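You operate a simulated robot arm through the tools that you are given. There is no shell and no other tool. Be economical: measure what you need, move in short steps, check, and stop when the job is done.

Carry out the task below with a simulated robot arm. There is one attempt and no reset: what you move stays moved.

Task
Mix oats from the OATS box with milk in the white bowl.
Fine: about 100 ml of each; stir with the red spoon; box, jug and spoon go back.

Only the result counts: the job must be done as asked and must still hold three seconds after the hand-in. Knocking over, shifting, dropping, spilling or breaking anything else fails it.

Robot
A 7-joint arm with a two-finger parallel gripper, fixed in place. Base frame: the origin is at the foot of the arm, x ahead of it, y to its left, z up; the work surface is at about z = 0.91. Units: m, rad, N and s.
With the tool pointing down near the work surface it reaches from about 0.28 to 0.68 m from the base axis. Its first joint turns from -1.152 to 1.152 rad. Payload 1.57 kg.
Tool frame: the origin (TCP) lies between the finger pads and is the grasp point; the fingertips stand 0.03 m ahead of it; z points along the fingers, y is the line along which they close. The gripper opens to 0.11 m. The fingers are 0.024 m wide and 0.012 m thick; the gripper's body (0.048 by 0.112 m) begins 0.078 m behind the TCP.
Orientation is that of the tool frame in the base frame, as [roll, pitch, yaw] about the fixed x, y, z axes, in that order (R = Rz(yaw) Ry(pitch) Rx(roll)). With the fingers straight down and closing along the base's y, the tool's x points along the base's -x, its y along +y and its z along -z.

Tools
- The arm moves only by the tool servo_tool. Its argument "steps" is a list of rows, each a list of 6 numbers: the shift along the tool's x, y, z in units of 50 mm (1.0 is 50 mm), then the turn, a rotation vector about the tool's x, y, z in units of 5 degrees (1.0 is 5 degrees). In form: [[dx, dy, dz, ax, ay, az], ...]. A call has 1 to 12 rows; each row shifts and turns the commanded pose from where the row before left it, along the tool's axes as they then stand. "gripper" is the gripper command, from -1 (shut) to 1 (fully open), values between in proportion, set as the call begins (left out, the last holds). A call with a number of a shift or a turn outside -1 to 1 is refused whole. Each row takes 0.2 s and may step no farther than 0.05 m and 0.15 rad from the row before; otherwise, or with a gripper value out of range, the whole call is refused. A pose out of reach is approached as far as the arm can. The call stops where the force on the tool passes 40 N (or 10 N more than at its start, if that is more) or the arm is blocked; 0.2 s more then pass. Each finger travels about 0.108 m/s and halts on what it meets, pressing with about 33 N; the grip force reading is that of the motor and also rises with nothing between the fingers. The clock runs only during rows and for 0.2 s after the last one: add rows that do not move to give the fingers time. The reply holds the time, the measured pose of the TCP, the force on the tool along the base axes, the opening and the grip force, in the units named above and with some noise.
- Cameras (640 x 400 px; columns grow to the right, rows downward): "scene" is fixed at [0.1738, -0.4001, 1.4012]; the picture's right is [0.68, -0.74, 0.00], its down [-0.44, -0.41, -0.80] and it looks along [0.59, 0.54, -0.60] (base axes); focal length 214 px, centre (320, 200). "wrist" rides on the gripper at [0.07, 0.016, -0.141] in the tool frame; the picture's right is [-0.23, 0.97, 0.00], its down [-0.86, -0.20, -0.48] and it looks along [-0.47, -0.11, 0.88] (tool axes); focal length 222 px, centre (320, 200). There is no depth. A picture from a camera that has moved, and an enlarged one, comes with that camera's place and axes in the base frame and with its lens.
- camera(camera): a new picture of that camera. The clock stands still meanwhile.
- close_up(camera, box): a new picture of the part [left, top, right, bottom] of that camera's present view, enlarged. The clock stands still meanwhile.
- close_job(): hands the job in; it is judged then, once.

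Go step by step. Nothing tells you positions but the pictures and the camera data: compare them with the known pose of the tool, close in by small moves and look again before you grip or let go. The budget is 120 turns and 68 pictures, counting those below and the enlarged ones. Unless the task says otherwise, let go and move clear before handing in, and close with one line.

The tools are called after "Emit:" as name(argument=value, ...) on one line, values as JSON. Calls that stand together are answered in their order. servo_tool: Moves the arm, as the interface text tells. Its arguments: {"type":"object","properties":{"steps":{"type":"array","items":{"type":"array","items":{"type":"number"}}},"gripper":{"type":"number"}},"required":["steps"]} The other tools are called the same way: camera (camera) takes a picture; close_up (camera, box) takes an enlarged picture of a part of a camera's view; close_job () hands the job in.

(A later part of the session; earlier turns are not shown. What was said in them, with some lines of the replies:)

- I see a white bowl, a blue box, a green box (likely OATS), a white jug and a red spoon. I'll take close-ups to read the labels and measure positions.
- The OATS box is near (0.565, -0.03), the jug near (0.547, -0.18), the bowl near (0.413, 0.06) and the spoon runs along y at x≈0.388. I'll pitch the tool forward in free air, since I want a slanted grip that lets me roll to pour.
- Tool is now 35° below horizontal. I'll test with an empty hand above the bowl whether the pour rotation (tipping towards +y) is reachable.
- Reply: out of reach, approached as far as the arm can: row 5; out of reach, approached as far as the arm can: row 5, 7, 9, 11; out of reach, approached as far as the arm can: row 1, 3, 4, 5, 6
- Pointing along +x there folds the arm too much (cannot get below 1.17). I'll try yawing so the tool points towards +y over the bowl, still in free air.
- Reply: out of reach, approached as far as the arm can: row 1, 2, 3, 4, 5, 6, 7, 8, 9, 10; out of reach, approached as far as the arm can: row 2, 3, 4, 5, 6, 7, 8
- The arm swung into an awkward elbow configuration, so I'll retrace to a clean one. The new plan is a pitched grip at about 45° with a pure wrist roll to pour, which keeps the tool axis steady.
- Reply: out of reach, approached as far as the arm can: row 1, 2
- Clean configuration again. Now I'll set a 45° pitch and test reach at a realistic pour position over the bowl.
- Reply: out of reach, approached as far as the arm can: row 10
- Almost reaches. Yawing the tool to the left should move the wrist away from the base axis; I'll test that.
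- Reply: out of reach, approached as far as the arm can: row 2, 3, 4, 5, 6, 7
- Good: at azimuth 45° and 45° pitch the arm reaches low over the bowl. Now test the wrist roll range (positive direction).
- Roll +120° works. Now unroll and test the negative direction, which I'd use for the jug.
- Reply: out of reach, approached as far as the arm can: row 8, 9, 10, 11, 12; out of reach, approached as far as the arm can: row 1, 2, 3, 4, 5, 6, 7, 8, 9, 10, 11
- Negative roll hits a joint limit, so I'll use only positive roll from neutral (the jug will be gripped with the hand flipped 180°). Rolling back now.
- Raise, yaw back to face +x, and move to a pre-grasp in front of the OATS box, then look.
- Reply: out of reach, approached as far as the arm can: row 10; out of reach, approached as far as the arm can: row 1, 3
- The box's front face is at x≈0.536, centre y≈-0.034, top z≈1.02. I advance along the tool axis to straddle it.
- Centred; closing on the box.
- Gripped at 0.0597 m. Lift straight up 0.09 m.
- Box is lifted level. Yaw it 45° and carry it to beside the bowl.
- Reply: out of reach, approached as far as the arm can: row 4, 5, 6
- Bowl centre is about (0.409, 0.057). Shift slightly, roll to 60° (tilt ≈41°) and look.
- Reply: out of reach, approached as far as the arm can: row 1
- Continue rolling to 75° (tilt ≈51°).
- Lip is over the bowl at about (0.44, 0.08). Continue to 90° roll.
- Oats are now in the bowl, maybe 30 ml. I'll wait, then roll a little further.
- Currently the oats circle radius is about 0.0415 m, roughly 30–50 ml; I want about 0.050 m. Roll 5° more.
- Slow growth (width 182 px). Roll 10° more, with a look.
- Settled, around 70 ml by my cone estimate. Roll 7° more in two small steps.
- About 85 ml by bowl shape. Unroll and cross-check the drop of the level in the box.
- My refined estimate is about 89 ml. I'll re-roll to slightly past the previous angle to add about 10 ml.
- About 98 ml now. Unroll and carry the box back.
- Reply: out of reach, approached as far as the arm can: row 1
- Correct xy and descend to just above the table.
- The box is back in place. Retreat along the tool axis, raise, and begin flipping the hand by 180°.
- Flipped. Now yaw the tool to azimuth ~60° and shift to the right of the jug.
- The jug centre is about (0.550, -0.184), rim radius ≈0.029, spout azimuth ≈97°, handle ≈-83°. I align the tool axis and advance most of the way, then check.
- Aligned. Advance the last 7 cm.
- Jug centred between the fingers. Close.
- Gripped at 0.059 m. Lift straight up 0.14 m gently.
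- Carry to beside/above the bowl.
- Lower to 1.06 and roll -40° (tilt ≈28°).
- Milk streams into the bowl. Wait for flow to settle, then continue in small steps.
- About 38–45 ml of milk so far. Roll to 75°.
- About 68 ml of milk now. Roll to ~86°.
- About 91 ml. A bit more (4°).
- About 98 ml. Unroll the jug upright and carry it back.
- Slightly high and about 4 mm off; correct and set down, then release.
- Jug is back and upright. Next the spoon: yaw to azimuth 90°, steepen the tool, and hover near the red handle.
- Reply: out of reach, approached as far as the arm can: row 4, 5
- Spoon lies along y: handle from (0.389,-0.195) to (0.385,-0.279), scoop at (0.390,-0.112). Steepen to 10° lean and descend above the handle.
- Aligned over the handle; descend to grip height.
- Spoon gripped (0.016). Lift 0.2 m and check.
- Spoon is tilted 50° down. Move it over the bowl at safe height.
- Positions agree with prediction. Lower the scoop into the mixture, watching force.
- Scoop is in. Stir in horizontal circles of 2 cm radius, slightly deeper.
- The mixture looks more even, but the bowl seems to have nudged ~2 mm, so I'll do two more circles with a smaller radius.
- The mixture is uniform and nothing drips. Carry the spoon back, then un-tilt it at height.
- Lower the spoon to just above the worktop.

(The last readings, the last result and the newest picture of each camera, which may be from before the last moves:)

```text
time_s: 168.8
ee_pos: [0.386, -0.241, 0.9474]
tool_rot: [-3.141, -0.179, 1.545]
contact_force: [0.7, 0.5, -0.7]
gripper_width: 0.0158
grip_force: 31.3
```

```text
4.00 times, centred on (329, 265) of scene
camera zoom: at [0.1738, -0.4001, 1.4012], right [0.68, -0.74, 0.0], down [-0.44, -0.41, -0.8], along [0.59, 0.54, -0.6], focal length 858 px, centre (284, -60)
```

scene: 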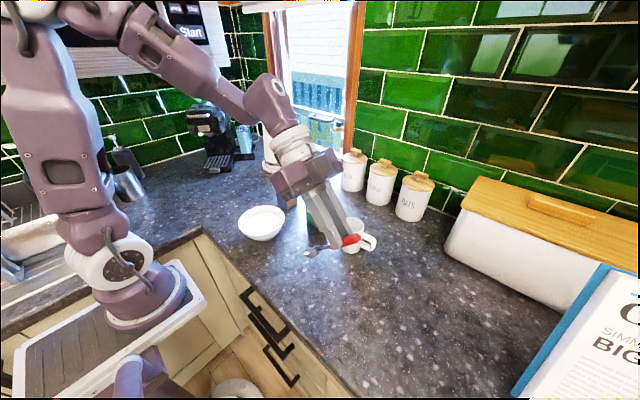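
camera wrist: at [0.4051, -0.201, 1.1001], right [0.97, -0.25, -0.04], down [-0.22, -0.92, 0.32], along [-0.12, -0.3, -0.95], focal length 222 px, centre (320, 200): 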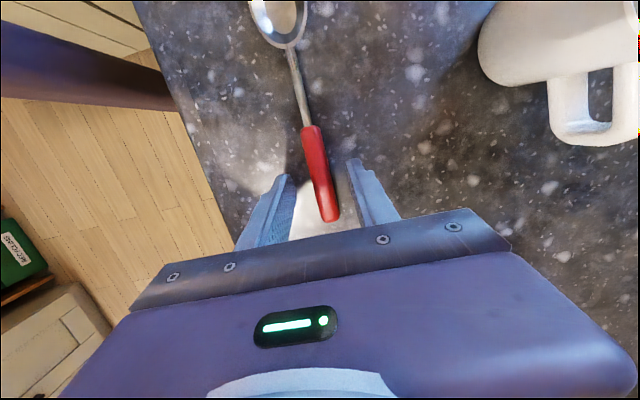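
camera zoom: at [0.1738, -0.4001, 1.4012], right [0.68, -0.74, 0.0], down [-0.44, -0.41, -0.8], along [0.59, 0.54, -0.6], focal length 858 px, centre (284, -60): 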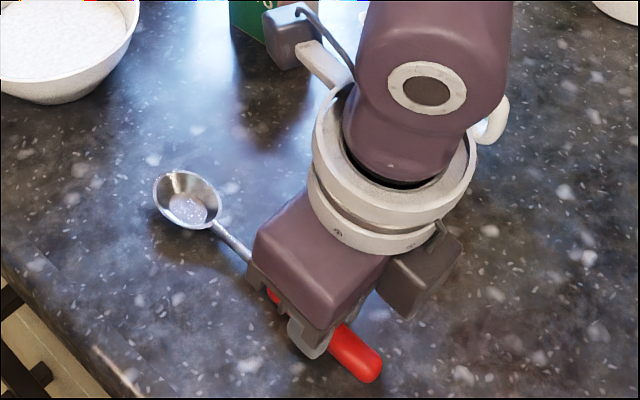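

Matches the original location. Lower the last ~2 mm, release and retreat upward.

Emit:
servo_tool(steps=[[-0.007, 0, 0.04, 0, 0, 0], [0, 0, 0, 0, 0, 0]])

Emit:
servo_tool(steps=[[0, 0, 0, 0, 0, 0], [0, 0, 0, 0, 0, 0], [0, 0, 0, 0, 0, 0]], gripper=-0.2)

Emit:
servo_tool(steps=[[0, 0, -0.5, 0, 0, 0], [0, 0, -0.8, 0, 0, 0], [0, 0, -0.8, 0, 0, 0], [0, 0, -0.8, 0, 0, 0], [0, 0, -0.8, 0, 0, 0], [0, 0, -0.8, 0, 0, 0], [0, 0, 0, 0, 0, 0]])

Emit:
camera(camera="scene")

Emit:
close_up(camera="scene", box=[225, 160, 385, 260])

```text
time_s: 169.4
ee_pos: [0.3852, -0.2412, 0.9447]
tool_rot: [3.14, -0.182, 1.544]
contact_force: [-1.3, 1.7, 25.6]
gripper_width: 0.0156
grip_force: 31.4
```

```text
time_s: 170.2
ee_pos: [0.3845, -0.2421, 0.9457]
tool_rot: [3.142, -0.182, 1.546]
contact_force: [0.6, -0.7, -0.2]
gripper_width: 0.0439
grip_force: 0.1
```

```text
time_s: 171.8
ee_pos: [0.3839, -0.2823, 1.1658]
tool_rot: [3.141, -0.183, 1.545]
contact_force: [0.1, 0.5, -0.3]
gripper_width: 0.0443
grip_force: 0.1
```

```text
10 pictures are left
```

scene: 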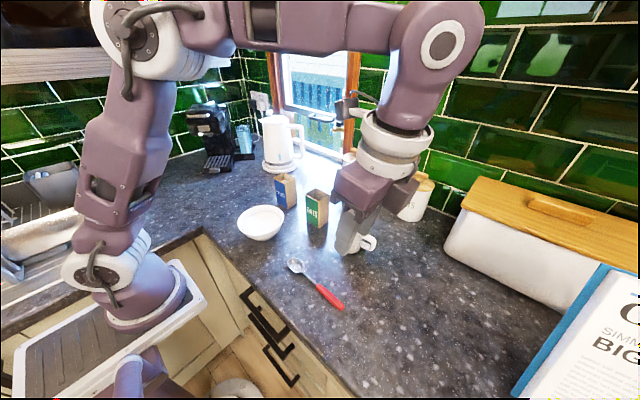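

```text
4.00 times, centred on (305, 210) of scene
camera zoom: at [0.1738, -0.4001, 1.4012], right [0.68, -0.74, 0.0], down [-0.44, -0.41, -0.8], along [0.59, 0.54, -0.6], focal length 858 px, centre (380, 160)
```

zoom: 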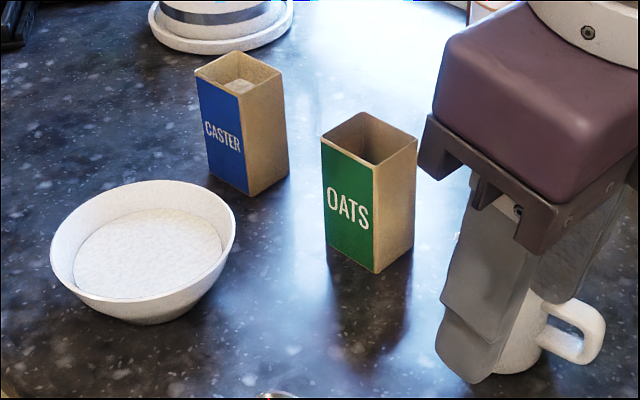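

Everything is back in place: box, jug and spoon are upright or lying where they started, and the bowl holds the even mixture. The hand is clear, so I'm handing in.

Emit:
close_job()

```text
The job is handed in.
```

I put about 100 ml each of oats and milk in the white bowl, stirred them with the red spoon, and put the box, jug and spoon back. The amounts are visual estimates, at about 98 ml each. The bowl shifted about 2 mm during stirring, and I saw no spills.
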